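You operate a simulated robot arm through the tools that you are given. There is no shell and no other tool. Be economical: measure what you need, move in short steps, check, and stop when the job is done.

You are at the controls of a simulated two-armed robot. One attempt, no reset.

Task
Open the bead tub and put about three scoops' worth of beads in the star cell.
Fine: hold the tub with one hand while the other pulls the lid; lay the lid on the table leaf; use the bead scoop; other cells stay bare; scoop back on its rest; press the lid back on.
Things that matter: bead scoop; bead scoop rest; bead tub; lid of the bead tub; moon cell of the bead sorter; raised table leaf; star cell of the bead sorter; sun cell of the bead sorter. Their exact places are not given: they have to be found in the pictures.

The check looks at the end state, three seconds after you hand in, the way a careful person would. Anything else that was tipped, shoved, dropped, spilled or broken makes it a failure. A push-on lid holds only when it is set on centred and level and pressed home; a screw cap is set on level and turned clockwise until tight.

Robot
Two 7-joint arms with two-finger parallel grippers on one trunk, on a base that drives. Base frame: it is fixed to the floor where the robot stands at the start and does not move with it; the origin is under the middle of the robot, x ahead of it, y to its left, z up. Lengths are in cm, angles in degrees, forces in N, time in s.
The left shoulder is at the start at [6, 14.4, 92.6], the right one opposite. With the tool pointing down near the work surface each hand reaches from about 32 to 74 cm from the robot's upright axis, wherever it stands, measured 20 degrees to its own side. Places, roughly: bead scoop rest [50, 0, 70]; moon cell of the bead sorter [60, 0, 70]; raised table leaf [60, 10, 70]; star cell of the bead sorter [60, -10, 70]; sun cell of the bead sorter [60, -20, 70]. Payload 1.57 kg a hand.
The TCP of each hand is the grasp point between the finger pads, 3 cm short of the fingertips. In the tool frame z runs along the fingers and y along their closing line. Largest opening 11 cm; finger width 2.4, thickness 1.2; the body of the gripper, 4.8 by 11.2 cm, starts 7.8 cm behind the TCP.
Orientation is told as [roll, pitch, yaw] about the base's x, y, z axes, in that order, counted from this pose: with the fingers straight down and closing along the base's y, the tool's x points along the base's -x, its y along +y and its z along -z.

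Tools
- The arms move only by the tool play_rows. It takes "left_steps", "right_steps" or both (then of equal length, played together; a hand with none holds still); each is a list of rows, each an object of numbers (a shift or turn left out is 0, a gripper value left out holds the last): "dx", "dy", "dz": the shift along the tool's x, y, z in units of 20 mm (1.0 is 20 mm); "ax", "ay", "az": the turn, a rotation vector about the tool's x, y, z in units of 5 degrees (1.0 is 5 degrees). In form: [{"dx": .., "dy": .., "dz": .., "ax": .., "ay": .., "az": ..}, ...]. A call has 1 to 8 rows; each row shifts and turns the commanded pose from where the row before left it, along the tool's axes as they then stand. "left_grip" and "right_grip" are, for a hand that has rows, the finger opening in m, from 0 to 0.11, set as the call begins (left out, the last holds). A call with a number of a shift or a turn outside -1 to 1 is refused whole. A row lasts 0.2 s, in which the tool goes at most 5 cm and 8.6 degrees; a call with a longer step from one row to the next is refused whole, and so is a gripper value outside its range. Where a pose cannot be reached the arm comes as near as it can. A force on the tool above 40 N (or 10 N above the force at the start of the call, whichever is more), or a blocked arm, ends the call early, and 0.2 s more pass. Each finger travels about 4.5 cm/s and halts on what it meets, pressing with about 21 N; the grip force reading is that of the motor and also rises with nothing between the fingers. The clock runs only during rows and for 0.2 s after the last one: add rows that do not move to give the fingers time. The reply holds the time, the measured pose of the TCP, the force on the tool along the base axes, the opening and the grip force, in the units named above and with some noise, with the torque about the TCP (base axes, N m) and any sound that the robot's microphone picked up.
- Cameras (640 x 400 px; columns grow to the right, rows downward): "scene" is now at [3.76, 3.04, 153.2]; the picture's right is [0.41, -0.91, 0.00], its down [-0.73, -0.33, -0.61] and it looks along [0.55, 0.25, -0.80] (base axes); focal length 286 px, centre (320, 200). "left" rides on the left gripper at [7, -1.6, -14.1] in its tool frame; the picture's right is [0.23, 0.97, 0.00], its down [-0.86, 0.20, -0.48] and it looks along [-0.47, 0.11, 0.88] (tool axes); focal length 222 px, centre (320, 200). "right" rides on the right gripper at [7, 1.6, -14.1] in its tool frame; the picture's right is [-0.23, 0.97, 0.00], its down [-0.86, -0.20, -0.48] and it looks along [-0.47, -0.11, 0.88] (tool axes); focal length 222 px, centre (320, 200).
- camera(camera): a new picture of that camera. No time passes.
- slide_trunk(by): slides the trunk up (or, below 0, down) by that many cm; the arms and the scene camera ride with it, the base frame stays. It gives what a move gives, with no picture.
- drive_base(legs): drives the robot by 1 to 6 legs, each [ahead, left, turn to the left] in cm, cm and degrees, along the robot's own axes; the way and the turn of a leg run together, so that a leg with both is an arc; at most 150 cm and 180 degrees a leg. The arms and the cameras ride along, it lands a little off, and it stops where it bumps. It gives what a move gives.
- aim_head(pan, tilt): turns the head with the scene camera to pan (to the left, within 86 degrees either way) and tilt (down, from -29 to 69), counted from straight ahead of the robot. It gives what a move gives.
- locate(camera, pixels): for up to 12 pixels [column, row] of the newest picture of that camera ("zoom" is the newest enlarged one), the place [x, y, z] in the base frame of the surface seen there, good to about 0.2 cm. No time passes.
- close_up(camera, box): a new picture of the part [left, top, right, bottom] of that camera's present view, enlarged. No time passes.
- close_job(): hands the job in; it is judged then, once.

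Keep the steps short. Do not move on a guess: measure, check each grasp and each placing, and mend mistakes. In all there are 80 turns and 78 pictures (those below and enlarged ones count). Leave the grippers open and the arms clear of the work at the hand-in unless told otherwise, and finish with a single line.

The tools are called after "Request:" as name(argument=value, ...) on one line, values as JSON. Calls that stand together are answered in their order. play_rows: Moves the arms, as the interface text tells. Its arguments: {"type":"object","properties":{"left_steps":{"type":"array"},"left_grip":{"type":"number"},"right_steps":{"type":"array"},"right_grip":{"type":"number"}},"required":[]} The other tools are called the same way: slide_trunk (by) slides the trunk up or down; drive_base (legs) drives the base; aim_head (pan, tilt) turns the head that bears the scene camera; camera (camera) takes a picture; locate (camera, pixels) gives the place of the surface under pixels of a picture; close_up (camera, box) takes an enlarged picture of a part of a camera's view; close_job () hands the job in.

At the start:

```text
clock: 0.0
left_ee_pos: [45.89, 36.44, 104.47]
left_ee_rot: [0.0, 0.1, 0.0]
left_ft_force: [-0.6, 0.6, 0.5]
left_ft_torque: [0.03, 0.01, 0.01]
left_width: 11.0
left_grasp_force: 0.1
right_ee_pos: [38.98, -2.58, 104.18]
right_ee_rot: [0.0, 0.0, -0.1]
right_ft_force: [0.2, 0.4, -0.5]
right_ft_torque: [0.0, -0.01, 0.02]
right_width: 11.0
right_grasp_force: 0.0
trunk travel left (down, up): [-52.5, 6.5]
robot x, y, heading: [-0.24, -0.26, -0.2]
head pan, tilt: [24.1, 52.7]
```

scene: 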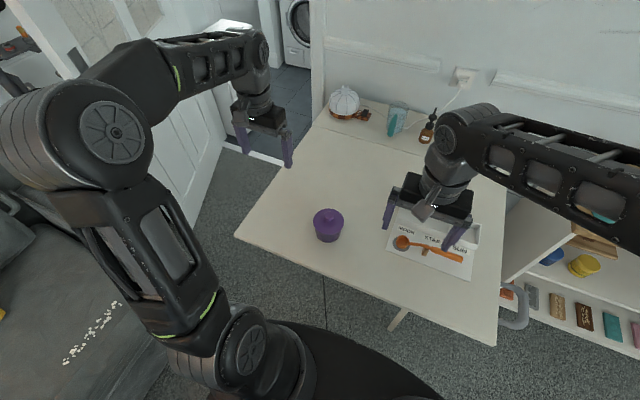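
right: 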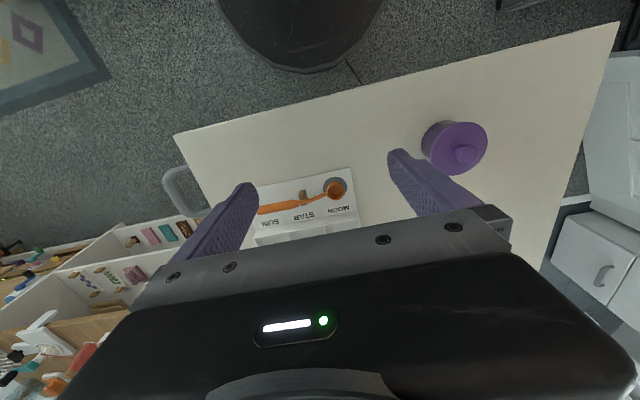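
left: 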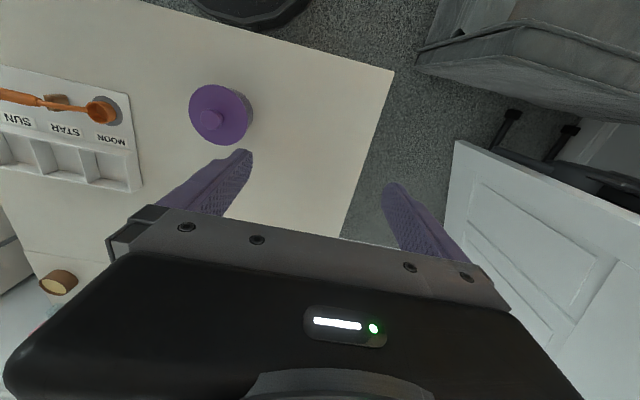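

I see the purple tub at about (327,225) in the scene view, and the sorter with the orange scoop at about (430,245). I'll enlarge both areas to measure them.

Request:
close_up(camera="scene", box=[290, 180, 510, 300])

Request:
close_up(camera="left", box=[0, 50, 260, 210])

```text
2.91 times, centred on (400, 240) of scene
```

zoom: 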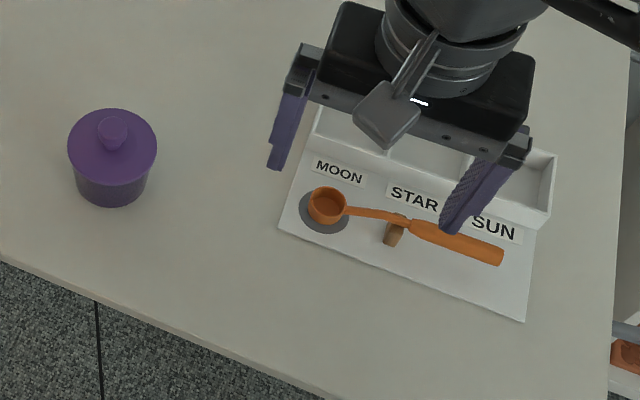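

```text
2.46 times, centred on (130, 130) of left
```

zoom: 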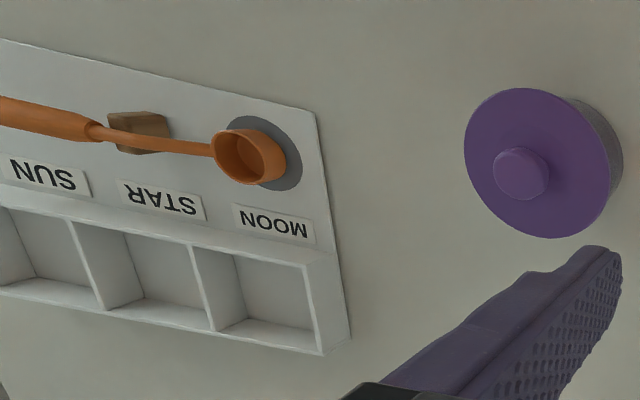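

The left zoom shows the cells, scoop, rest and lid knob clearly. I'll measure points on each.

Request:
locate(camera="zoom", pixels=[[521, 172], [475, 130], [600, 190], [542, 236], [245, 162], [150, 145], [268, 300], [155, 285], [20, 255], [50, 117], [320, 350], [280, 180]])

Request:
locate(camera="scene", pixels=[[327, 215], [318, 237], [329, 216], [400, 243], [425, 248], [440, 254], [460, 260], [240, 237], [495, 340], [345, 105], [300, 220], [350, 270]])

```text
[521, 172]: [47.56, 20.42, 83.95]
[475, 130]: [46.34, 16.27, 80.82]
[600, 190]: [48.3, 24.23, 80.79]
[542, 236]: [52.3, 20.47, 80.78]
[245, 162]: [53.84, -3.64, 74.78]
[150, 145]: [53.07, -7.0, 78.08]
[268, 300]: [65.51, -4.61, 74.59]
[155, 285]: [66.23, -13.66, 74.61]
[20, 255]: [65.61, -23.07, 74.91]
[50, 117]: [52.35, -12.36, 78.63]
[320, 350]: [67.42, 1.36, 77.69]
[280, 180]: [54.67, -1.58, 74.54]
```

```text
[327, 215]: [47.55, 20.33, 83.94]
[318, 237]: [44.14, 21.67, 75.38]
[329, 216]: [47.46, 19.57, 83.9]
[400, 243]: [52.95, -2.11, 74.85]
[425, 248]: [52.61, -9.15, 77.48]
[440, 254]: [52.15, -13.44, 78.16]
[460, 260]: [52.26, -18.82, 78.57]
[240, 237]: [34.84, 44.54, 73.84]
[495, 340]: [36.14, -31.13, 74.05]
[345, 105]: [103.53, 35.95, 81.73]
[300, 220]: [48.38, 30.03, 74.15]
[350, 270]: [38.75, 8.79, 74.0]
```

The tub centre is near (47.8, 20.3), with the lid top at z 80.8 and the knob top at z 84. I'll turn the left hand so it points right and about 20° down, with its camera on top, to grip the tub from the left. At the same time the right hand moves off to the right for a clear view.

Request:
play_rows(left_steps=[{"ax": 0.68, "ay": 0.68, "az": -0.97}, {"ax": 0.68, "ay": 0.68, "az": -0.97}, {"ax": 0.68, "ay": 0.68, "az": -0.97}, {"ax": 0.68, "ay": 0.68, "az": -0.97}, {"ax": 0.68, "ay": 0.68, "az": -0.97}, {"ax": 0.68, "ay": 0.68, "az": -0.97}, {"ax": 0.68, "ay": 0.68, "az": -0.97}, {"ax": 0.68, "ay": 0.68, "az": -0.97}], right_steps=[{"dy": -1}, {"dy": -1}, {"dy": -1}, {"dy": -1}, {"dy": -1}, {"dy": -1}, {"dy": -1}, {"dy": -1}])

Request:
play_rows(left_steps=[{"ax": 0.68, "ay": 0.68, "az": -0.97}, {"ax": 0.68, "ay": 0.68, "az": -0.97}, {"ax": 0.68, "ay": 0.68, "az": -0.97}, {"ax": 0.68, "ay": 0.68, "az": -0.97}, {"ax": 0.68, "ay": 0.68, "az": -0.97}, {"ax": 0.68, "ay": 0.68, "az": -0.97}, {"ax": 0.68, "ay": 0.68, "az": -0.97}, {"ax": 0.68, "ay": 0.68, "az": -0.97}], right_steps=[{"dy": -1}, {"dy": -1}, {"dy": -1}, {"dy": -1}, {"dy": -1}, {"dy": -1}, {"dy": -1}, {"dy": -1}])

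Request:
aim_head(pan=5, tilt=55)

Request:
camera(camera="scene")

```text
clock: 1.8
left_ee_pos: [39.46, 34.99, 100.78]
left_ee_rot: [-13.9, 18.0, 24.2]
left_ft_force: [-0.8, -0.1, 0.1]
left_ft_torque: [0.0, 0.01, 0.02]
left_width: 10.99
left_grasp_force: 0.1
left hand out of reach, approached as far as the arm can: row 2, 3, 4, 5, 6, 7, 8
right_ee_pos: [38.96, -18.44, 104.14]
right_ee_rot: [0.0, 0.0, 0.0]
right_ft_force: [0.1, -0.1, 0.1]
right_ft_torque: [0.01, -0.03, 0.01]
right_width: 10.98
right_grasp_force: 0.0
trunk travel left (down, up): [-52.5, 6.5]
robot x, y, heading: [0.29, 0.03, -0.0]
head pan, tilt: [24.1, 52.7]
```

```text
clock: 3.6
left_ee_pos: [38.46, 32.44, 98.14]
left_ee_rot: [-20.5, 31.7, 39.3]
left_ft_force: [0.2, 0.5, 0.4]
left_ft_torque: [0.0, 0.01, 0.01]
left_width: 11.01
left_grasp_force: 0.1
left hand out of reach, approached as far as the arm can: row 1, 2, 3, 4, 5, 6, 7, 8
right_ee_pos: [38.99, -34.37, 104.24]
right_ee_rot: [0.0, 0.0, 0.1]
right_ft_force: [0.2, -0.4, 0.4]
right_ft_torque: [0.03, -0.01, -0.01]
right_width: 10.97
right_grasp_force: 0.1
trunk travel left (down, up): [-52.5, 6.5]
robot x, y, heading: [-0.15, -0.26, -0.4]
head pan, tilt: [24.1, 52.7]
```

```text
clock: 4.4
left_ee_pos: [38.31, 32.37, 98.25]
left_ee_rot: [-20.5, 31.6, 39.3]
left_ft_force: [-0.4, -0.5, 0.2]
left_ft_torque: [0.02, 0.0, -0.01]
left_width: 10.98
left_grasp_force: 0.0
right_ee_pos: [38.98, -34.42, 104.25]
right_ee_rot: [0.0, 0.1, 0.1]
right_ft_force: [-0.5, 0.9, 0.4]
right_ft_torque: [-0.03, -0.02, 0.0]
right_width: 11.0
right_grasp_force: 0.0
trunk travel left (down, up): [-52.5, 6.5]
robot x, y, heading: [-0.06, -0.04, 0.0]
head pan, tilt: [5.0, 55.0]
```

```text
72 pictures are left
```

scene: 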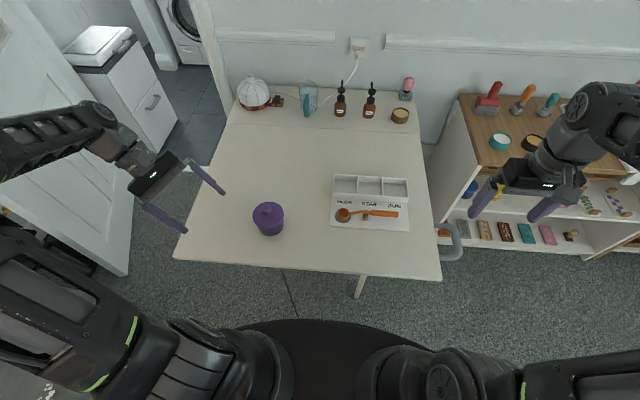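

The left arm could not reach that turn. Pointing forward and down, with heading about -30° and 60° from vertical, suits the arm better. I'll start turning that way and check the response.

Request:
play_rows(left_steps=[{"ax": 0.052, "ay": -0.715, "az": 0.96}, {"ax": 0.052, "ay": -0.715, "az": 0.96}, {"ax": 0.052, "ay": -0.715, "az": 0.96}])

```text
clock: 5.2
left_ee_pos: [38.29, 32.39, 98.18]
left_ee_rot: [-25.3, 16.0, 29.2]
left_ft_force: [0.3, -0.4, -0.9]
left_ft_torque: [0.01, -0.03, -0.02]
left_width: 11.0
left_grasp_force: 0.1
right_ee_pos: [38.94, -34.61, 104.24]
right_ee_rot: [0.0, 0.0, 0.0]
right_ft_force: [0.5, -0.1, 0.5]
right_ft_torque: [-0.02, 0.0, 0.04]
right_width: 11.01
right_grasp_force: 0.0
trunk travel left (down, up): [-52.5, 6.5]
robot x, y, heading: [-0.38, -0.14, -0.1]
head pan, tilt: [5.0, 55.0]
```

The command starts from the measured pose, so I'll continue the turn.

Request:
play_rows(left_steps=[{"ax": 0.052, "ay": -0.715, "az": 0.96}, {"ax": 0.052, "ay": -0.715, "az": 0.96}, {"ax": 0.052, "ay": -0.715, "az": 0.96}, {"ax": 0.052, "ay": -0.715, "az": 0.96}, {"ax": 0.052, "ay": -0.715, "az": 0.96}, {"ax": 0.052, "ay": -0.715, "az": 0.96}, {"ax": 0.052, "ay": -0.715, "az": 0.96}, {"ax": 0.052, "ay": -0.715, "az": 0.96}])

Request:
play_rows(left_steps=[{"ax": 0.052, "ay": -0.715, "az": 0.96}, {"ax": 0.052, "ay": -0.715, "az": 0.96}, {"ax": 0.052, "ay": -0.715, "az": 0.96}, {"ax": 0.052, "ay": -0.715, "az": 0.96}, {"ax": 0.052, "ay": -0.715, "az": 0.96}, {"ax": 0.052, "ay": -0.715, "az": 0.96}, {"ax": 0.052, "ay": -0.715, "az": 0.96}])

Request:
close_up(camera="scene", box=[320, 160, 420, 240])

```text
clock: 7.0
left_ee_pos: [38.33, 32.37, 98.23]
left_ee_rot: [-25.3, -26.8, 7.2]
left_ft_force: [0.3, 1.1, -1.0]
left_ft_torque: [-0.02, 0.0, 0.0]
left_width: 11.0
left_grasp_force: 0.1
right_ee_pos: [38.88, -34.4, 104.32]
right_ee_rot: [-0.1, 0.1, -0.1]
right_ft_force: [0.4, 0.5, 0.2]
right_ft_torque: [-0.02, 0.01, -0.02]
right_width: 10.99
right_grasp_force: 0.0
trunk travel left (down, up): [-52.5, 6.5]
robot x, y, heading: [0.09, 0.27, 0.1]
head pan, tilt: [5.0, 55.0]
```

```text
clock: 8.6
left_ee_pos: [38.42, 32.36, 98.23]
left_ee_rot: [0.1, -60.0, -30.1]
left_ft_force: [0.3, 0.4, 0.6]
left_ft_torque: [0.0, 0.0, 0.01]
left_width: 10.97
left_grasp_force: 0.1
right_ee_pos: [39.02, -34.36, 104.29]
right_ee_rot: [0.1, -0.1, 0.0]
right_ft_force: [0.4, 0.1, 0.5]
right_ft_torque: [0.02, -0.01, 0.02]
right_width: 10.99
right_grasp_force: 0.1
trunk travel left (down, up): [-52.5, 6.5]
robot x, y, heading: [-0.06, -0.1, 0.2]
head pan, tilt: [5.0, 55.0]
```

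```text
5.00 times, centred on (370, 200) of scene
```

zoom: 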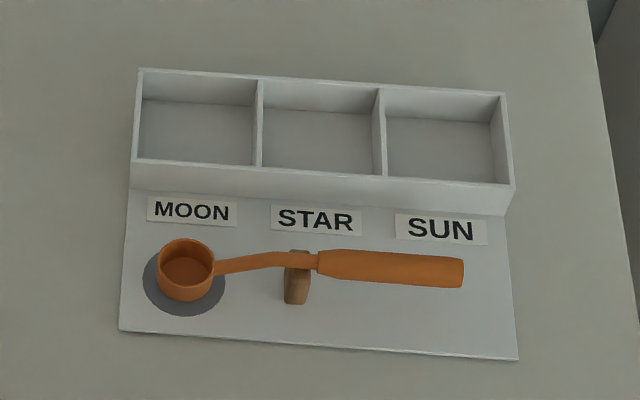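

Exactly reached: (0, -60, -30). Now I'll measure the sorter, scoop and rest in this zoom, and take a tub close-up.

Request:
locate(camera="zoom", pixels=[[260, 80], [380, 90], [258, 166], [382, 178], [319, 145], [318, 180], [186, 268], [186, 240], [160, 268], [213, 260], [298, 258], [297, 290]])

Request:
locate(camera="zoom", pixels=[[240, 267], [320, 262], [345, 264], [390, 268], [430, 271], [460, 274], [390, 285], [390, 252], [430, 257], [430, 286], [215, 290], [186, 300]])

Request:
close_up(camera="scene", box=[238, 190, 298, 245])

```text
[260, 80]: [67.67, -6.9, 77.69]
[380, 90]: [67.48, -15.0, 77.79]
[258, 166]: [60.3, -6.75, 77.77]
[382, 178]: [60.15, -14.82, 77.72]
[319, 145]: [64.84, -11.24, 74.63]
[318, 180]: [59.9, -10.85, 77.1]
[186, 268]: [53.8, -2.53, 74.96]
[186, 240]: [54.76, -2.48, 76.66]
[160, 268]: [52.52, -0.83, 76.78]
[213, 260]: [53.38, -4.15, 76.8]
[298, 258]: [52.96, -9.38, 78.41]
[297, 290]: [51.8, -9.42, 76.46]
```

```text
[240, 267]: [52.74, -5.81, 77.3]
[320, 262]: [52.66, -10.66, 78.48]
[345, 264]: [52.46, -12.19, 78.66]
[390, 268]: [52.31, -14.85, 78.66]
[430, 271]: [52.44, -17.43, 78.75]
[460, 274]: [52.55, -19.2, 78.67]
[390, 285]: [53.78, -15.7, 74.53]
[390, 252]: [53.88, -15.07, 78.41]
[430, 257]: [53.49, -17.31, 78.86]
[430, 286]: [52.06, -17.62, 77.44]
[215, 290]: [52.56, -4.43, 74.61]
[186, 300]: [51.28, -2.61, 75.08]
```

```text
7.27 times, centred on (268, 218) of scene
```

zoom: 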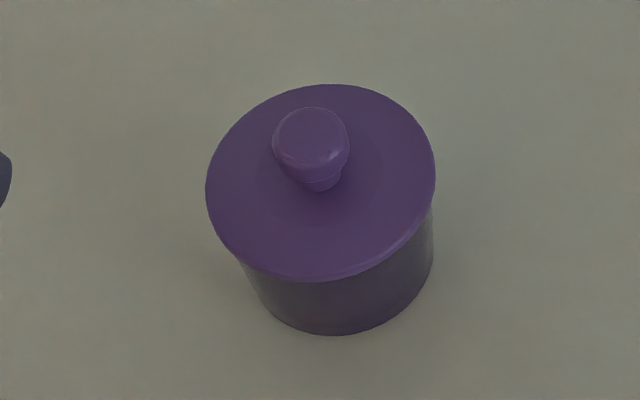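

Request:
locate(camera="zoom", pixels=[[311, 130], [275, 145], [348, 145], [312, 110], [320, 186], [210, 185], [433, 185], [320, 87], [320, 276], [340, 290], [345, 330], [425, 230]])

```text
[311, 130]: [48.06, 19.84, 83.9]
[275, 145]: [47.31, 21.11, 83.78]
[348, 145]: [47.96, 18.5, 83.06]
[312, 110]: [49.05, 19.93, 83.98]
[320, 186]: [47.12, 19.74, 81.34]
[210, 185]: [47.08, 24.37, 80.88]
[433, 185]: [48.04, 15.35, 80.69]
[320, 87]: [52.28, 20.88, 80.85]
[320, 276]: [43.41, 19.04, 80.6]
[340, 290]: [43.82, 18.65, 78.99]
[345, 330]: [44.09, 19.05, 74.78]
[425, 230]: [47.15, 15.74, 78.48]
```

Tub axis (47.8, 20.0), body radius about 4, lid radius about 4.5. Knob top is at z 83.9 with a narrow neck below. I'll move the left hand to a spot 12 cm back along the grip line and check.

Request:
play_rows(left_steps=[{"dx": 0.727, "dy": -0.38, "dz": 0.64}, {"dx": 0.727, "dy": -0.38, "dz": 0.64}, {"dx": 0.727, "dy": -0.38, "dz": 0.64}, {"dx": 0.727, "dy": -0.38, "dz": 0.64}, {"dx": 0.727, "dy": -0.38, "dz": 0.64}, {"dx": 0.727, "dy": -0.38, "dz": 0.64}, {"dx": 0.727, "dy": -0.38, "dz": 0.64}, {"dx": 0.727, "dy": -0.38, "dz": 0.64}], left_grip=0.11)

Request:
camera(camera="scene")

```text
clock: 10.4
left_ee_pos: [38.68, 29.08, 88.53]
left_ee_rot: [-0.1, -59.9, -30.2]
left_ft_force: [0.6, 0.1, 0.6]
left_ft_torque: [0.0, 0.0, -0.01]
left_width: 10.99
left_grasp_force: 0.1
left hand out of reach, approached as far as the arm can: row 3, 4, 6, 7, 8
right_ee_pos: [38.98, -34.38, 104.25]
right_ee_rot: [0.1, 0.0, 0.0]
right_ft_force: [-0.6, 0.7, -0.4]
right_ft_torque: [0.0, -0.02, -0.02]
right_width: 11.0
right_grasp_force: 0.2
trunk travel left (down, up): [-52.5, 6.5]
robot x, y, heading: [0.06, 0.07, 0.0]
head pan, tilt: [5.0, 55.0]
```

```text
69 pictures are left
```

scene: 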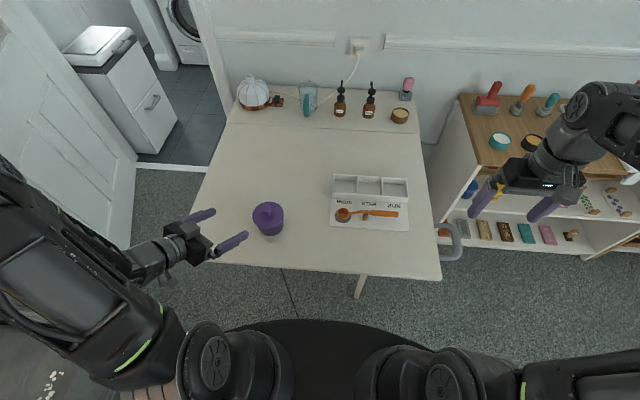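

The arm is too folded this close to the body. I'll back the base by 12 cm to give it room.

Request:
drive_base(legs=[[-12, 0, 0]])

```text
clock: 11.3
left_ee_pos: [36.09, 28.95, 88.51]
left_ee_rot: [-0.3, -60.0, -30.1]
left_ft_force: [0.7, 0.5, -0.9]
left_ft_torque: [0.01, 0.01, -0.01]
left_width: 10.98
left_grasp_force: 0.1
right_ee_pos: [36.62, -34.39, 104.17]
right_ee_rot: [0.0, 0.2, 0.1]
right_ft_force: [1.0, 0.3, 0.7]
right_ft_torque: [0.02, 0.03, 0.03]
right_width: 11.01
right_grasp_force: 0.0
trunk travel left (down, up): [-52.5, 6.5]
robot x, y, heading: [-2.7, -0.14, 0.0]
head pan, tilt: [5.0, 55.0]
stopped in leg 1: the robot was blocked; the commanded pose is now the measured one
```

The base stopped after 2.5 cm. I'll look back to see what blocks it.

Request:
aim_head(pan=86, tilt=50)

Request:
camera(camera="scene")

Request:
aim_head(pan=-86, tilt=50)

Request:
camera(camera="scene")

```text
clock: 12.8
left_ee_pos: [36.14, 29.03, 88.36]
left_ee_rot: [-0.1, -59.8, -30.1]
left_ft_force: [0.3, -0.8, 0.6]
left_ft_torque: [-0.02, 0.02, 0.0]
left_width: 10.98
left_grasp_force: 0.0
right_ee_pos: [36.62, -34.39, 104.11]
right_ee_rot: [0.0, 0.0, 0.1]
right_ft_force: [0.3, -0.2, 0.7]
right_ft_torque: [0.04, 0.01, 0.0]
right_width: 11.01
right_grasp_force: 0.0
trunk travel left (down, up): [-52.5, 6.5]
robot x, y, heading: [-2.29, 0.02, -0.1]
head pan, tilt: [85.9, 50.0]
```

```text
68 pictures are left
```

scene: 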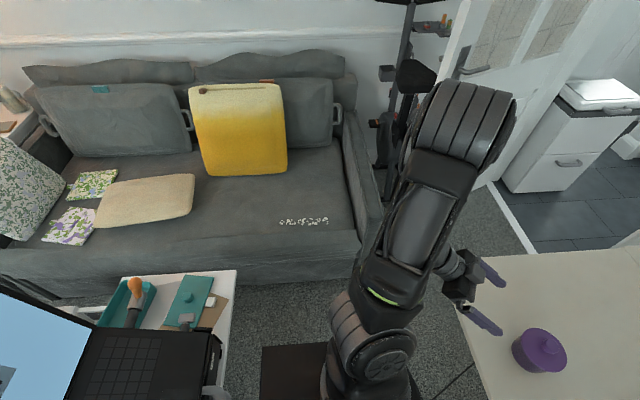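

```text
clock: 15.4
left_ee_pos: [36.09, 29.11, 88.45]
left_ee_rot: [-0.2, -59.9, -30.1]
left_ft_force: [0.9, 0.2, -0.6]
left_ft_torque: [-0.01, 0.02, -0.02]
left_width: 11.0
left_grasp_force: 0.1
right_ee_pos: [36.5, -34.47, 104.26]
right_ee_rot: [0.0, 0.0, 0.0]
right_ft_force: [-0.3, 0.8, 0.2]
right_ft_torque: [0.0, -0.01, 0.05]
right_width: 11.0
right_grasp_force: 0.1
trunk travel left (down, up): [-52.5, 6.5]
robot x, y, heading: [-2.55, -0.24, -0.1]
head pan, tilt: [-85.9, 50.0]
```

```text
67 pictures are left
```

scene: 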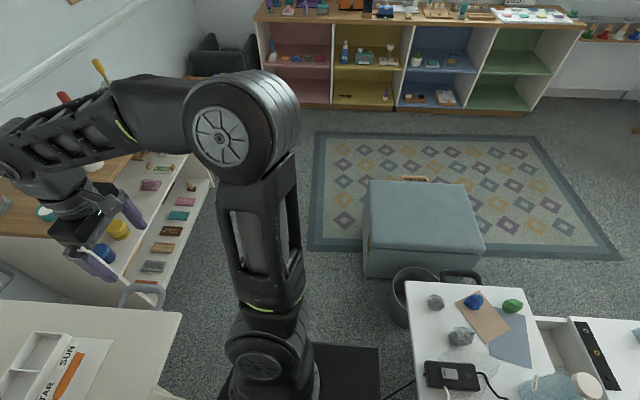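

Furniture stands behind the robot, so I won't back up any more. The grip pose itself is farther out, and only the standoff was too close. I'll line up the left hand sideways and then move along the gripping plane, first half only.

Request:
play_rows(left_steps=[{"dy": -0.975}, {"dx": 0.165, "dz": 0.98}, {"dx": 0.165, "dz": 0.98}, {"dx": 0.165, "dz": 0.98}, {"dx": 0.165, "dz": 0.98}], left_grip=0.11)

Request:
aim_head(pan=8, tilt=58)

Request:
camera(camera="scene")

Request:
camera(camera="left")

```text
clock: 16.6
left_ee_pos: [41.44, 25.93, 83.3]
left_ee_rot: [-0.1, -60.0, -30.2]
left_ft_force: [1.2, 0.0, 0.7]
left_ft_torque: [0.0, -0.03, -0.02]
left_width: 10.97
left_grasp_force: 0.1
left hand out of reach, approached as far as the arm can: row 1
right_ee_pos: [36.56, -34.5, 104.18]
right_ee_rot: [0.0, 0.0, 0.0]
right_ft_force: [1.0, 1.1, 0.2]
right_ft_torque: [-0.02, 0.03, -0.01]
right_width: 10.98
right_grasp_force: 0.1
trunk travel left (down, up): [-52.5, 6.5]
robot x, y, heading: [-2.45, 0.18, 0.1]
head pan, tilt: [-85.9, 50.0]
```

```text
clock: 18.3
left_ee_pos: [41.39, 25.93, 83.33]
left_ee_rot: [-0.1, -59.9, -30.1]
left_ft_force: [0.1, -0.4, 0.0]
left_ft_torque: [0.02, -0.02, 0.02]
left_width: 11.0
left_grasp_force: 0.0
right_ee_pos: [36.53, -34.32, 104.22]
right_ee_rot: [0.0, 0.0, 0.2]
right_ft_force: [-0.3, -0.5, 0.2]
right_ft_torque: [0.01, 0.01, -0.01]
right_width: 10.98
right_grasp_force: 0.0
trunk travel left (down, up): [-52.5, 6.5]
robot x, y, heading: [-2.0, -0.12, 0.2]
head pan, tilt: [8.0, 58.0]
```

```text
66 pictures are left
```

scene: 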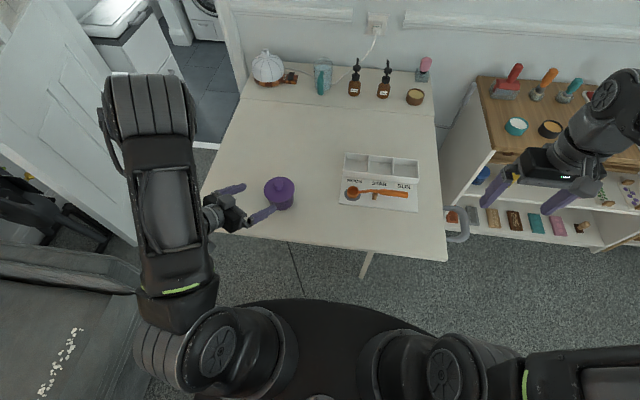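

```text
65 pictures are left
```

left: 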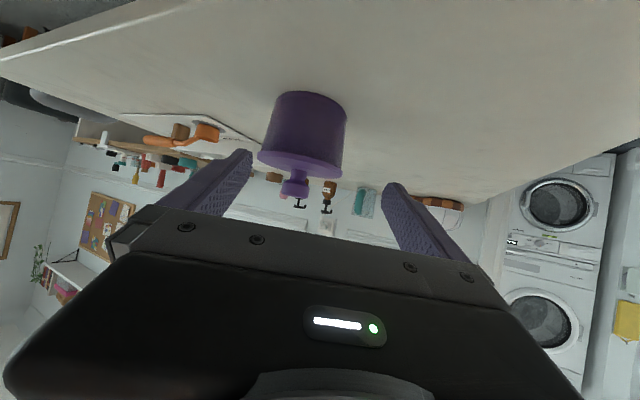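

Lateral offset is still 1.9 cm. I'll correct that now (the tips are still short of the tub), then advance most of the way.

Request:
play_rows(left_steps=[{"dy": -0.97}, {"dx": 0.166, "dz": 0.97}, {"dx": 0.166, "dz": 0.97}])

Request:
camera(camera="left")

Request:
close_up(camera="scene", box=[200, 150, 320, 240])

```text
clock: 19.1
left_ee_pos: [43.11, 22.72, 80.98]
left_ee_rot: [0.0, -60.0, -30.2]
left_ft_force: [-0.2, 0.3, 0.6]
left_ft_torque: [0.01, -0.03, 0.01]
left_width: 11.01
left_grasp_force: 0.1
right_ee_pos: [36.42, -34.46, 104.21]
right_ee_rot: [0.0, -0.1, 0.1]
right_ft_force: [1.2, -0.3, 0.0]
right_ft_torque: [0.03, -0.01, 0.0]
right_width: 11.02
right_grasp_force: 0.1
trunk travel left (down, up): [-52.5, 6.5]
robot x, y, heading: [-2.22, 0.25, -0.1]
head pan, tilt: [8.0, 58.0]
```

```text
64 pictures are left
```

left: 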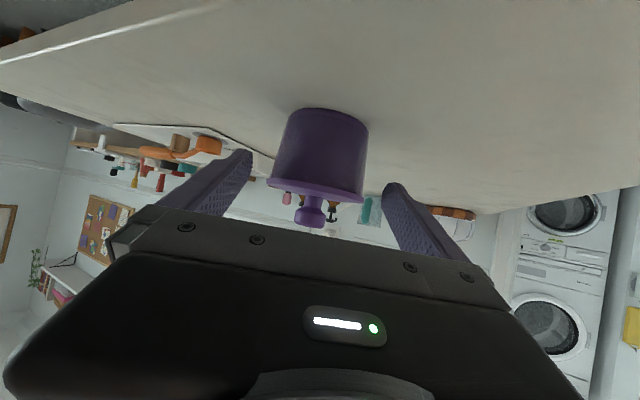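

```text
4.44 times, centred on (260, 195) of scene
```

zoom: 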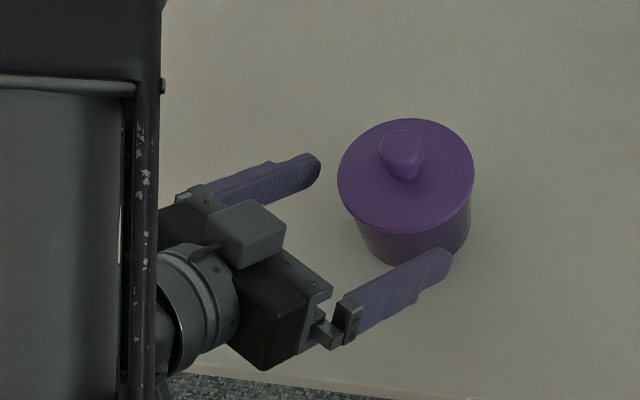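

Aligned. I'll advance the rest of the way and then close.

Request:
play_rows(left_steps=[{"dx": 0.2, "dz": 0.98}, {"dx": 0.2, "dz": 0.98}, {"dx": 0.2, "dz": 0.98}])

Request:
close_up(camera="scene", box=[200, 150, 320, 240])

Request:
camera(camera="left")

```text
clock: 19.9
left_ee_pos: [47.05, 20.53, 76.82]
left_ee_rot: [-0.2, -59.9, -30.1]
left_ft_force: [0.1, -1.0, 0.7]
left_ft_torque: [-0.04, 0.01, 0.0]
left_width: 11.01
left_grasp_force: 0.1
right_ee_pos: [36.49, -34.33, 104.28]
right_ee_rot: [0.0, 0.0, 0.2]
right_ft_force: [-0.4, 0.7, 0.0]
right_ft_torque: [0.0, 0.02, 0.01]
right_width: 11.02
right_grasp_force: 0.0
trunk travel left (down, up): [-52.5, 6.5]
robot x, y, heading: [-2.51, -0.2, -0.3]
head pan, tilt: [8.0, 58.0]
```

```text
4.44 times, centred on (260, 195) of scene
```

zoom: 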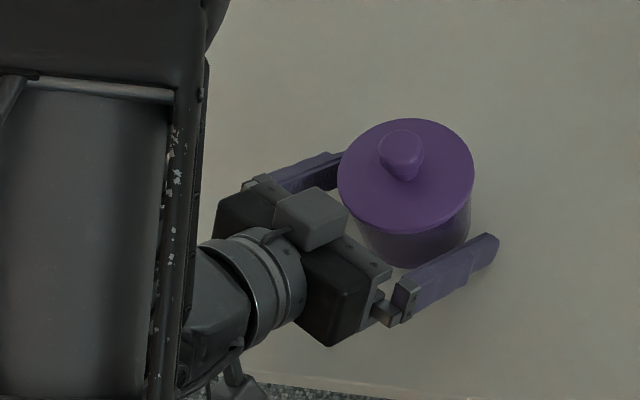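

```text
61 pictures are left
```

left: 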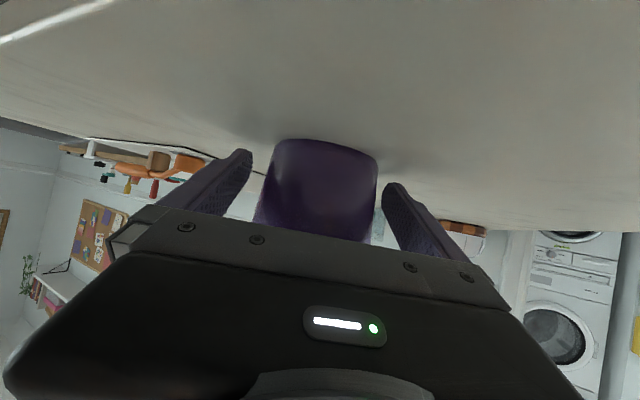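

The tub sits centred between the pads. I'll close the left hand gently on the tub body while the right hand starts travelling towards the tub, high up.

Request:
play_rows(left_steps=[{}, {}, {}, {}, {}, {}, {}, {}], left_grip=0.06, right_steps=[{"dy": 1}, {"dy": 1}, {"dy": 1}, {"dy": 1}, {"dy": 1}, {"dy": 1}, {"dy": 1}, {"dy": 1}], right_grip=0.06)

Request:
play_rows(right_steps=[{"dy": 1, "dx": -0.7}, {"dy": 1, "dx": -0.7}, {"dy": 1, "dx": -0.7}, {"dy": 1, "dx": -0.7}, {"dy": 1, "dx": -0.7}, {"dy": 1, "dx": -0.7}, {"dy": 1, "dx": -0.7}, {"dy": 1, "dx": -0.7}])

Request:
play_rows(right_steps=[{"dy": 1}, {"dy": 1}, {"dy": 1}, {"dy": 1}, {"dy": 1}, {"dy": 1}, {"dy": 1}, {"dy": 1}])

Request:
camera(camera="scene")

```text
clock: 21.7
left_ee_pos: [46.96, 20.4, 77.0]
left_ee_rot: [-0.3, -59.9, -30.1]
left_ft_force: [-0.6, -0.7, -0.1]
left_ft_torque: [0.02, 0.01, 0.01]
left_width: 8.41
left_grasp_force: 21.3
right_ee_pos: [36.46, -18.41, 104.17]
right_ee_rot: [-0.1, 0.1, 0.1]
right_ft_force: [0.1, 0.3, 0.7]
right_ft_torque: [-0.01, 0.01, 0.0]
right_width: 6.01
right_grasp_force: 0.1
trunk travel left (down, up): [-52.5, 6.5]
robot x, y, heading: [-2.47, 0.0, -0.0]
head pan, tilt: [8.0, 58.0]
```

```text
clock: 23.5
left_ee_pos: [47.03, 20.44, 76.8]
left_ee_rot: [-0.1, -59.9, -30.1]
left_ft_force: [-0.8, 0.4, -0.1]
left_ft_torque: [0.01, 0.02, -0.01]
left_width: 8.41
left_grasp_force: 21.5
right_ee_pos: [47.68, -2.34, 104.21]
right_ee_rot: [0.1, 0.0, 0.0]
right_ft_force: [0.2, 0.8, -0.2]
right_ft_torque: [0.01, -0.02, 0.02]
right_width: 6.01
right_grasp_force: 0.0
trunk travel left (down, up): [-52.5, 6.5]
robot x, y, heading: [-2.54, -0.23, 0.0]
head pan, tilt: [8.0, 58.0]
```

```text
clock: 25.3
left_ee_pos: [47.03, 20.5, 76.87]
left_ee_rot: [-0.2, -60.0, -30.1]
left_ft_force: [0.0, -1.0, 0.0]
left_ft_torque: [0.04, 0.03, 0.05]
left_width: 8.42
left_grasp_force: 20.7
right_ee_pos: [47.64, 12.58, 104.27]
right_ee_rot: [0.1, -0.1, 0.0]
right_ft_force: [-0.3, -0.6, 0.3]
right_ft_torque: [0.01, 0.03, -0.02]
right_width: 6.01
right_grasp_force: 0.0
right hand out of reach, approached as far as the arm can: row 8
trunk travel left (down, up): [-52.5, 6.5]
robot x, y, heading: [-2.13, -0.22, -0.2]
head pan, tilt: [8.0, 58.0]
```

```text
60 pictures are left
```

scene: 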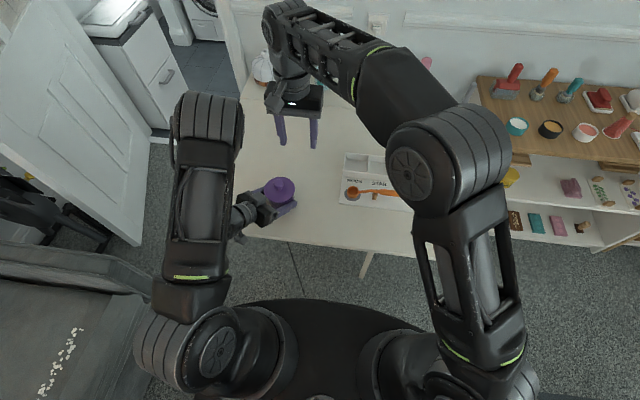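

The tub is held (opening 8.4, 21 N). The right hand reached its limit at y≈12.6 up high. Lower down it should reach farther, so I'll go down 11 cm to z≈93 (tips at 90, above the knob) and then go left.

Request:
play_rows(right_steps=[{"dz": 1}, {"dz": 1}, {"dz": 1}, {"dz": 1}, {"dz": 1}, {"dz": 0.6}])

Request:
play_rows(right_steps=[{"dy": 1}, {"dy": 1}, {"dy": 1}, {"dy": 0.7}])

Request:
camera(camera="scene")

```text
clock: 26.7
left_ee_pos: [46.87, 20.54, 76.82]
left_ee_rot: [-0.2, -59.9, -30.1]
left_ft_force: [-0.8, 0.0, 0.1]
left_ft_torque: [0.03, 0.04, -0.01]
left_width: 8.41
left_grasp_force: 21.0
right_ee_pos: [47.6, 12.6, 92.97]
right_ee_rot: [0.1, 0.0, 0.1]
right_ft_force: [-0.5, -0.1, 0.1]
right_ft_torque: [0.0, 0.01, 0.03]
right_width: 6.0
right_grasp_force: 0.1
trunk travel left (down, up): [-52.5, 6.5]
robot x, y, heading: [-2.48, 0.14, 0.2]
head pan, tilt: [8.0, 58.0]
```

```text
clock: 27.7
left_ee_pos: [46.9, 20.52, 76.92]
left_ee_rot: [-0.3, -59.9, -30.1]
left_ft_force: [1.5, 0.0, 0.0]
left_ft_torque: [0.0, 0.05, 0.02]
left_width: 8.44
left_grasp_force: 20.9
right_ee_pos: [47.58, 20.12, 93.06]
right_ee_rot: [0.1, 0.1, 0.0]
right_ft_force: [-0.3, -0.2, -0.9]
right_ft_torque: [-0.01, -0.03, 0.01]
right_width: 5.97
right_grasp_force: 0.0
trunk travel left (down, up): [-52.5, 6.5]
robot x, y, heading: [-2.5, -0.08, 0.1]
head pan, tilt: [8.0, 58.0]
```

```text
59 pictures are left
```

scene: 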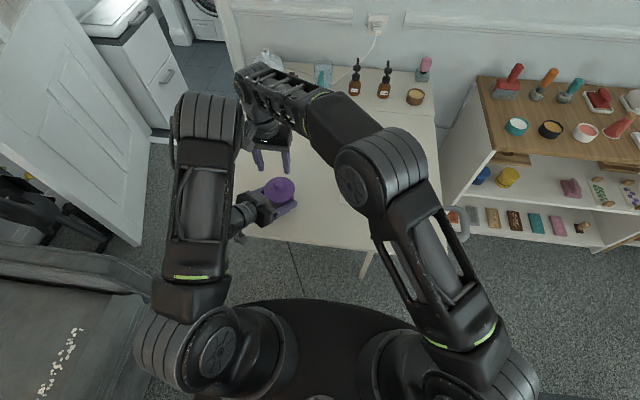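

Reached. I'll re-measure the knob with the right camera and the scene before going down.

Request:
close_up(camera="scene", box=[230, 120, 330, 220])

Request:
camera(camera="right")

Request:
locate(camera="scene", pixels=[[281, 184], [277, 188], [285, 186], [281, 181]])

```text
4.00 times, centred on (280, 170) of scene
```

zoom: 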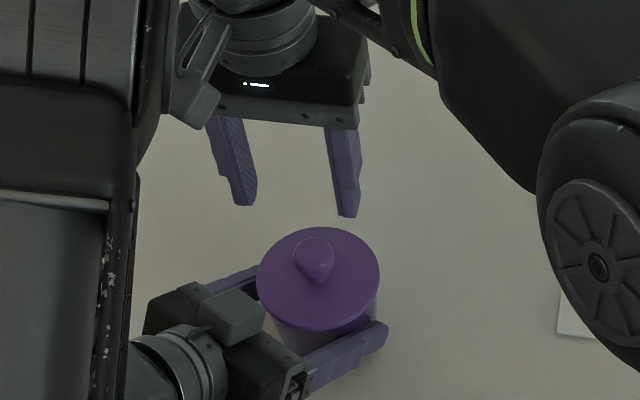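

```text
57 pictures are left
```

right: 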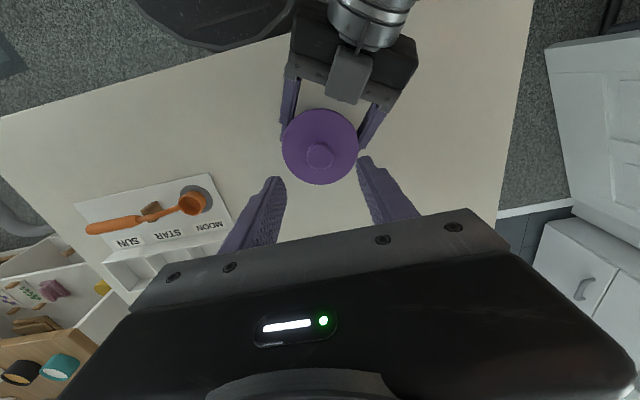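

```text
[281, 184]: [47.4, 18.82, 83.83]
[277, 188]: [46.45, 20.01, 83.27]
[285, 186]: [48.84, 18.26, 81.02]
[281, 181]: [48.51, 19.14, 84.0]
```

Request:
locate(camera="zoom", pixels=[[313, 238], [313, 250], [295, 255], [331, 255], [313, 262], [258, 275], [379, 270], [320, 229], [318, 328]])

Request:
locate(camera="right", pixels=[[320, 157], [320, 145], [320, 168], [309, 157], [331, 157], [283, 146], [357, 146], [320, 110], [320, 183]])

```text
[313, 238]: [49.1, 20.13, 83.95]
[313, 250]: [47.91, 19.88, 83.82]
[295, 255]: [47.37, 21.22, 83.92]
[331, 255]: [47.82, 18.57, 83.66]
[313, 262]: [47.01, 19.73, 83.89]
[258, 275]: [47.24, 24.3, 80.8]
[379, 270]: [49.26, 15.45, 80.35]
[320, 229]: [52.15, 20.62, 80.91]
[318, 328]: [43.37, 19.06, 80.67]
```

```text
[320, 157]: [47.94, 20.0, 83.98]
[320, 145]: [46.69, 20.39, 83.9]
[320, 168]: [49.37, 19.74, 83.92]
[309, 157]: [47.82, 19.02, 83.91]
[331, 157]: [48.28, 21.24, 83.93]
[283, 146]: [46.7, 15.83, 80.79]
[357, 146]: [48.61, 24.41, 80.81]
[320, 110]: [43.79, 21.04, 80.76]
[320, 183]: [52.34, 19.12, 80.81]
```

The knob centre is (48.0, 20.05) and the tub hasn't moved. I'll go down so the tips stop just above the lid plate (TCP z 84.5), then close on the knob.

Request:
play_rows(right_steps=[{"dx": -0.2, "dz": 0.9}, {"dz": 0.9}, {"dz": 0.9}, {"dz": 0.9}, {"dz": 0.65}])

Request:
play_rows(right_steps=[{}, {}, {}, {}, {}, {}], right_grip=0.01)

Request:
close_up(camera="scene", box=[230, 120, 330, 220])

```text
clock: 28.9
left_ee_pos: [46.97, 20.52, 76.96]
left_ee_rot: [-0.2, -59.9, -30.0]
left_ft_force: [-0.7, -0.1, -0.7]
left_ft_torque: [0.06, -0.01, -0.02]
left_width: 8.42
left_grasp_force: 21.1
right_ee_pos: [47.99, 19.96, 84.62]
right_ee_rot: [-0.1, 0.0, 0.0]
right_ft_force: [0.1, 0.2, 1.4]
right_ft_torque: [0.01, -0.02, -0.03]
right_width: 6.01
right_grasp_force: 0.1
trunk travel left (down, up): [-52.5, 6.5]
robot x, y, heading: [-2.57, -0.22, -0.0]
head pan, tilt: [8.0, 58.0]
```

```text
clock: 30.3
left_ee_pos: [46.99, 20.63, 76.86]
left_ee_rot: [0.0, -60.0, -30.1]
left_ft_force: [-0.9, -0.2, -0.4]
left_ft_torque: [0.02, 0.0, 0.02]
left_width: 8.41
left_grasp_force: 21.0
right_ee_pos: [47.95, 20.06, 84.55]
right_ee_rot: [-0.1, 0.0, 0.2]
right_ft_force: [1.4, 0.3, -1.6]
right_ft_torque: [0.03, -0.05, 0.01]
right_width: 2.76
right_grasp_force: 21.5
trunk travel left (down, up): [-52.5, 6.5]
robot x, y, heading: [-2.4, -0.12, 0.1]
head pan, tilt: [8.0, 58.0]
```

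```text
4.00 times, centred on (280, 170) of scene
```

zoom: 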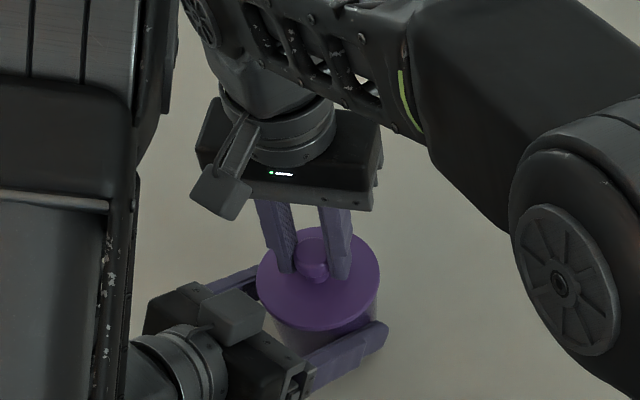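

The knob is held (opening 2.76, 21 N). I'll pull straight up slowly.

Request:
play_rows(right_steps=[{"dz": -0.1}, {"dz": -0.1}, {"dz": -0.1}, {"dz": -0.1}, {"dz": -0.1}, {"dz": -0.1}, {"dz": -0.1}, {"dz": -0.1}])

Request:
close_up(camera="scene", box=[230, 120, 330, 220])

```text
clock: 32.1
left_ee_pos: [47.06, 20.63, 76.85]
left_ee_rot: [-0.2, -60.0, -30.1]
left_ft_force: [0.1, -1.0, 0.0]
left_ft_torque: [0.01, 0.03, -0.02]
left_width: 8.4
left_grasp_force: 21.3
right_ee_pos: [47.99, 19.9, 85.99]
right_ee_rot: [0.0, 0.0, 0.1]
right_ft_force: [0.2, 0.6, -0.3]
right_ft_torque: [-0.02, 0.0, -0.01]
right_width: 2.8
right_grasp_force: 19.6
trunk travel left (down, up): [-52.5, 6.5]
robot x, y, heading: [-2.29, 0.08, -0.2]
head pan, tilt: [8.0, 58.0]
```

```text
4.00 times, centred on (280, 170) of scene
```

zoom: 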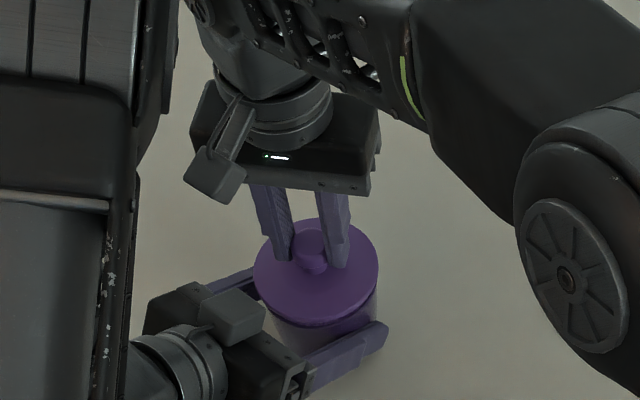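

The lid came free without force. I'll lift it 6 cm and carry it to the open leaf spot around (63, 10).

Request:
play_rows(right_steps=[{"dz": -0.7}, {"dz": -0.8}, {"dz": -0.8}, {"dz": -0.7}])

Request:
play_rows(right_steps=[{"dx": -0.94, "dy": -0.62}, {"dx": -0.94, "dy": -0.62}, {"dx": -0.94, "dy": -0.62}, {"dx": -0.94, "dy": -0.62}, {"dx": -0.94, "dy": -0.62}, {"dx": -0.94, "dy": -0.62}, {"dx": -0.94, "dy": -0.62}, {"dx": -0.94, "dy": -0.62}])

Request:
camera(camera="scene")

Request:
camera(camera="right")

```text
clock: 33.1
left_ee_pos: [47.02, 20.53, 76.85]
left_ee_rot: [-0.3, -59.9, -30.1]
left_ft_force: [-0.7, 0.1, -0.5]
left_ft_torque: [0.01, -0.01, -0.01]
left_width: 8.43
left_grasp_force: 21.6
right_ee_pos: [47.96, 20.08, 92.13]
right_ee_rot: [0.0, 0.0, 0.0]
right_ft_force: [-0.8, 0.8, -0.9]
right_ft_torque: [-0.01, -0.03, 0.0]
right_width: 2.73
right_grasp_force: 20.6
trunk travel left (down, up): [-52.5, 6.5]
robot x, y, heading: [-2.52, 0.19, 0.0]
head pan, tilt: [8.0, 58.0]
```

```text
clock: 34.9
left_ee_pos: [46.91, 20.62, 76.76]
left_ee_rot: [-0.2, -60.0, -30.1]
left_ft_force: [-0.7, 0.3, 0.0]
left_ft_torque: [0.0, 0.0, -0.02]
left_width: 8.42
left_grasp_force: 21.0
right_ee_pos: [56.31, 14.41, 92.19]
right_ee_rot: [0.2, -0.1, 0.1]
right_ft_force: [0.5, -0.4, -0.2]
right_ft_torque: [0.0, 0.01, 0.01]
right_width: 2.78
right_grasp_force: 21.0
right hand out of reach, approached as far as the arm can: row 5, 6, 7, 8
trunk travel left (down, up): [-52.5, 6.5]
robot x, y, heading: [-2.61, -0.02, 0.2]
head pan, tilt: [8.0, 58.0]
```

```text
54 pictures are left
```

scene: 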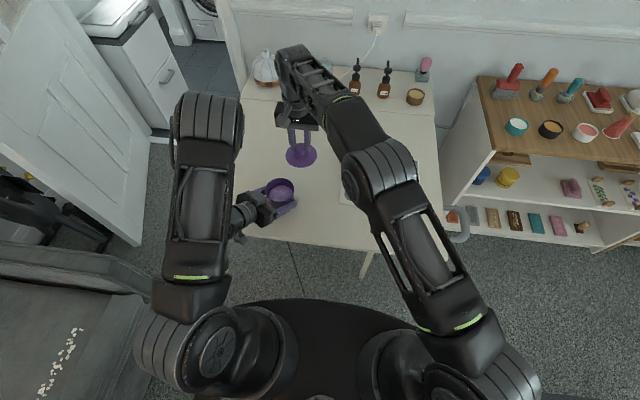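

```text
53 pictures are left
```

right: 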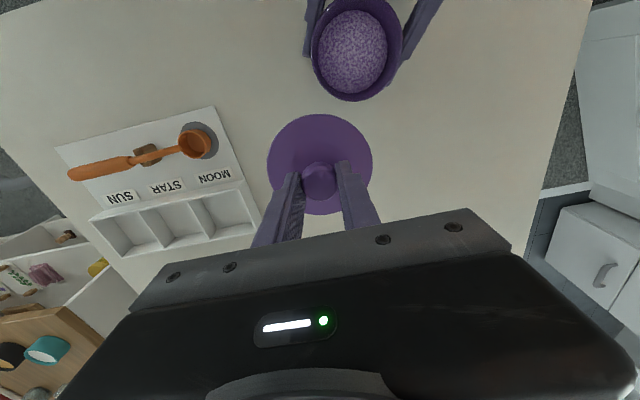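

The tub is nicely full of beads. I'm at (56.3, 14.4), so I'll shift the lid to about (59, 9) while lowering.

Request:
play_rows(right_steps=[{"dy": -0.9}, {"dy": -0.9, "dz": 0.3}, {"dy": -0.9, "dz": 0.6, "dx": -0.3}, {"dz": 0.9, "dx": -0.5}, {"dz": 0.9, "dx": -0.55}])

Request:
camera(camera="right")

Request:
close_up(camera="scene", box=[230, 110, 350, 220])

```text
clock: 36.1
left_ee_pos: [47.07, 20.55, 76.83]
left_ee_rot: [-0.3, -59.8, -30.1]
left_ft_force: [-0.7, -0.8, -1.2]
left_ft_torque: [-0.01, -0.01, 0.04]
left_width: 8.44
left_grasp_force: 20.5
right_ee_pos: [59.15, 8.95, 86.84]
right_ee_rot: [0.0, 0.0, 0.1]
right_ft_force: [0.6, -0.6, -0.2]
right_ft_torque: [-0.02, -0.01, 0.01]
right_width: 2.74
right_grasp_force: 21.4
trunk travel left (down, up): [-52.5, 6.5]
robot x, y, heading: [-2.22, 0.14, -0.1]
head pan, tilt: [8.0, 58.0]
```

```text
52 pictures are left
```

right: 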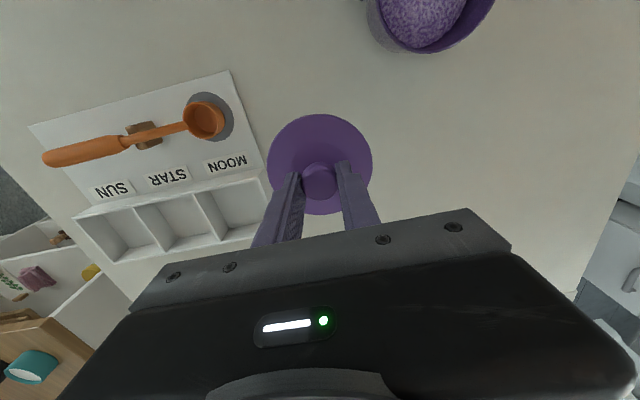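

```text
3.64 times, centred on (290, 165) of scene
```

zoom: 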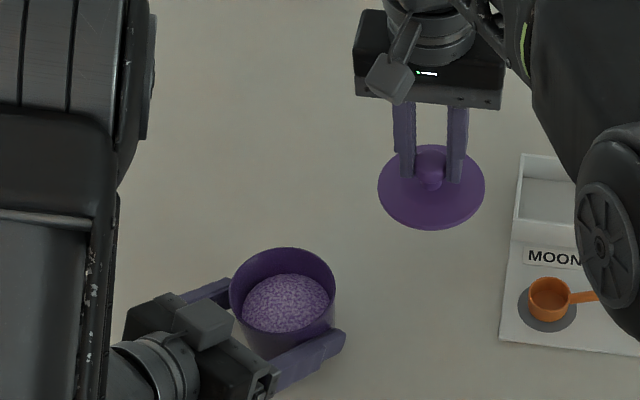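

The lid hangs level. I'll lower it to just above the table and measure tub rim and bead depth meanwhile.

Request:
play_rows(right_steps=[{"dz": 0.9}, {"dz": 0.9}, {"dz": 0.9}, {"dz": 0.5}])

Request:
play_rows(right_steps=[{"dz": 0.1}, {"dz": 0.1}, {"dz": 0.1}, {"dz": 0.1}, {"dz": 0.1}])

Request:
close_up(camera="scene", box=[230, 110, 350, 220])

```text
clock: 37.1
left_ee_pos: [46.96, 20.52, 76.91]
left_ee_rot: [-0.2, -59.9, -30.1]
left_ft_force: [-0.3, -0.1, -0.6]
left_ft_torque: [0.02, 0.0, 0.01]
left_width: 8.42
left_grasp_force: 20.4
right_ee_pos: [59.12, 9.03, 80.3]
right_ee_rot: [-0.1, 0.0, 0.1]
right_ft_force: [-0.3, 0.0, -0.4]
right_ft_torque: [0.02, 0.03, -0.02]
right_width: 2.77
right_grasp_force: 20.9
trunk travel left (down, up): [-52.5, 6.5]
robot x, y, heading: [-2.69, 0.16, 0.0]
head pan, tilt: [8.0, 58.0]
```

```text
clock: 38.3
left_ee_pos: [46.98, 20.62, 76.95]
left_ee_rot: [-0.3, -59.9, -30.0]
left_ft_force: [0.4, 0.0, -0.2]
left_ft_torque: [0.03, 0.0, -0.01]
left_width: 8.41
left_grasp_force: 21.8
right_ee_pos: [59.24, 8.96, 79.38]
right_ee_rot: [0.0, -0.1, 0.1]
right_ft_force: [-0.5, 0.6, 0.8]
right_ft_torque: [-0.01, -0.01, 0.05]
right_width: 2.73
right_grasp_force: 20.8
trunk travel left (down, up): [-52.5, 6.5]
robot x, y, heading: [-2.24, -0.31, -0.0]
head pan, tilt: [8.0, 58.0]
```

```text
3.64 times, centred on (290, 165) of scene
```

zoom: 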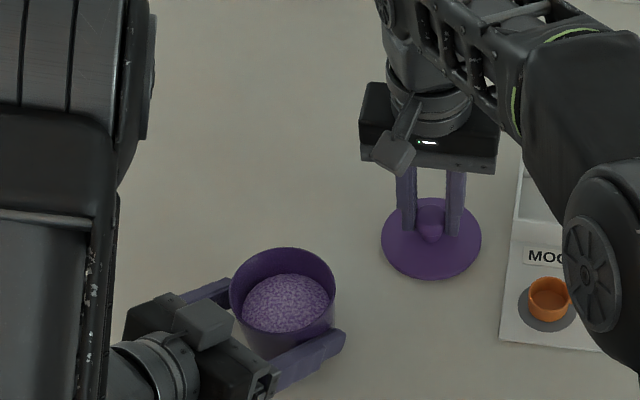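

Request:
locate(camera="zoom", pixels=[[285, 300], [285, 285], [270, 320], [310, 300], [232, 285], [335, 285], [285, 249], [283, 327], [430, 270], [385, 245], [480, 245], [250, 300]])

Request:
play_rows(right_steps=[{"dz": 0.08}, {"dz": 0.08}, {"dz": 0.08}, {"dz": 0.08}, {"dz": 0.08}])

```text
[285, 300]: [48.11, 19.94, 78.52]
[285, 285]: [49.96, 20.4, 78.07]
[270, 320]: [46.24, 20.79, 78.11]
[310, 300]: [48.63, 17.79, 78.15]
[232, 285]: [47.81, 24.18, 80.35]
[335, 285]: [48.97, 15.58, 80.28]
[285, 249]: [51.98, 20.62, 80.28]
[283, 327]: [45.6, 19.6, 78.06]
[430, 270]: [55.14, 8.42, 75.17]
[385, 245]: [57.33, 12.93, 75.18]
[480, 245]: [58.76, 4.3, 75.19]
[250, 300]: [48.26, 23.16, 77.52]
```

```text
clock: 39.5
left_ee_pos: [46.95, 20.49, 76.94]
left_ee_rot: [-0.1, -60.1, -30.3]
left_ft_force: [-0.4, -0.4, -0.5]
left_ft_torque: [-0.01, 0.04, 0.03]
left_width: 8.42
left_grasp_force: 21.2
right_ee_pos: [59.14, 8.84, 78.82]
right_ee_rot: [0.1, -0.2, 0.0]
right_ft_force: [1.6, -0.2, 20.7]
right_ft_torque: [-0.06, -0.04, -0.04]
right_width: 2.79
right_grasp_force: 21.2
trunk travel left (down, up): [-52.5, 6.5]
robot x, y, heading: [-2.5, 0.05, 0.1]
head pan, tilt: [8.0, 58.0]
```

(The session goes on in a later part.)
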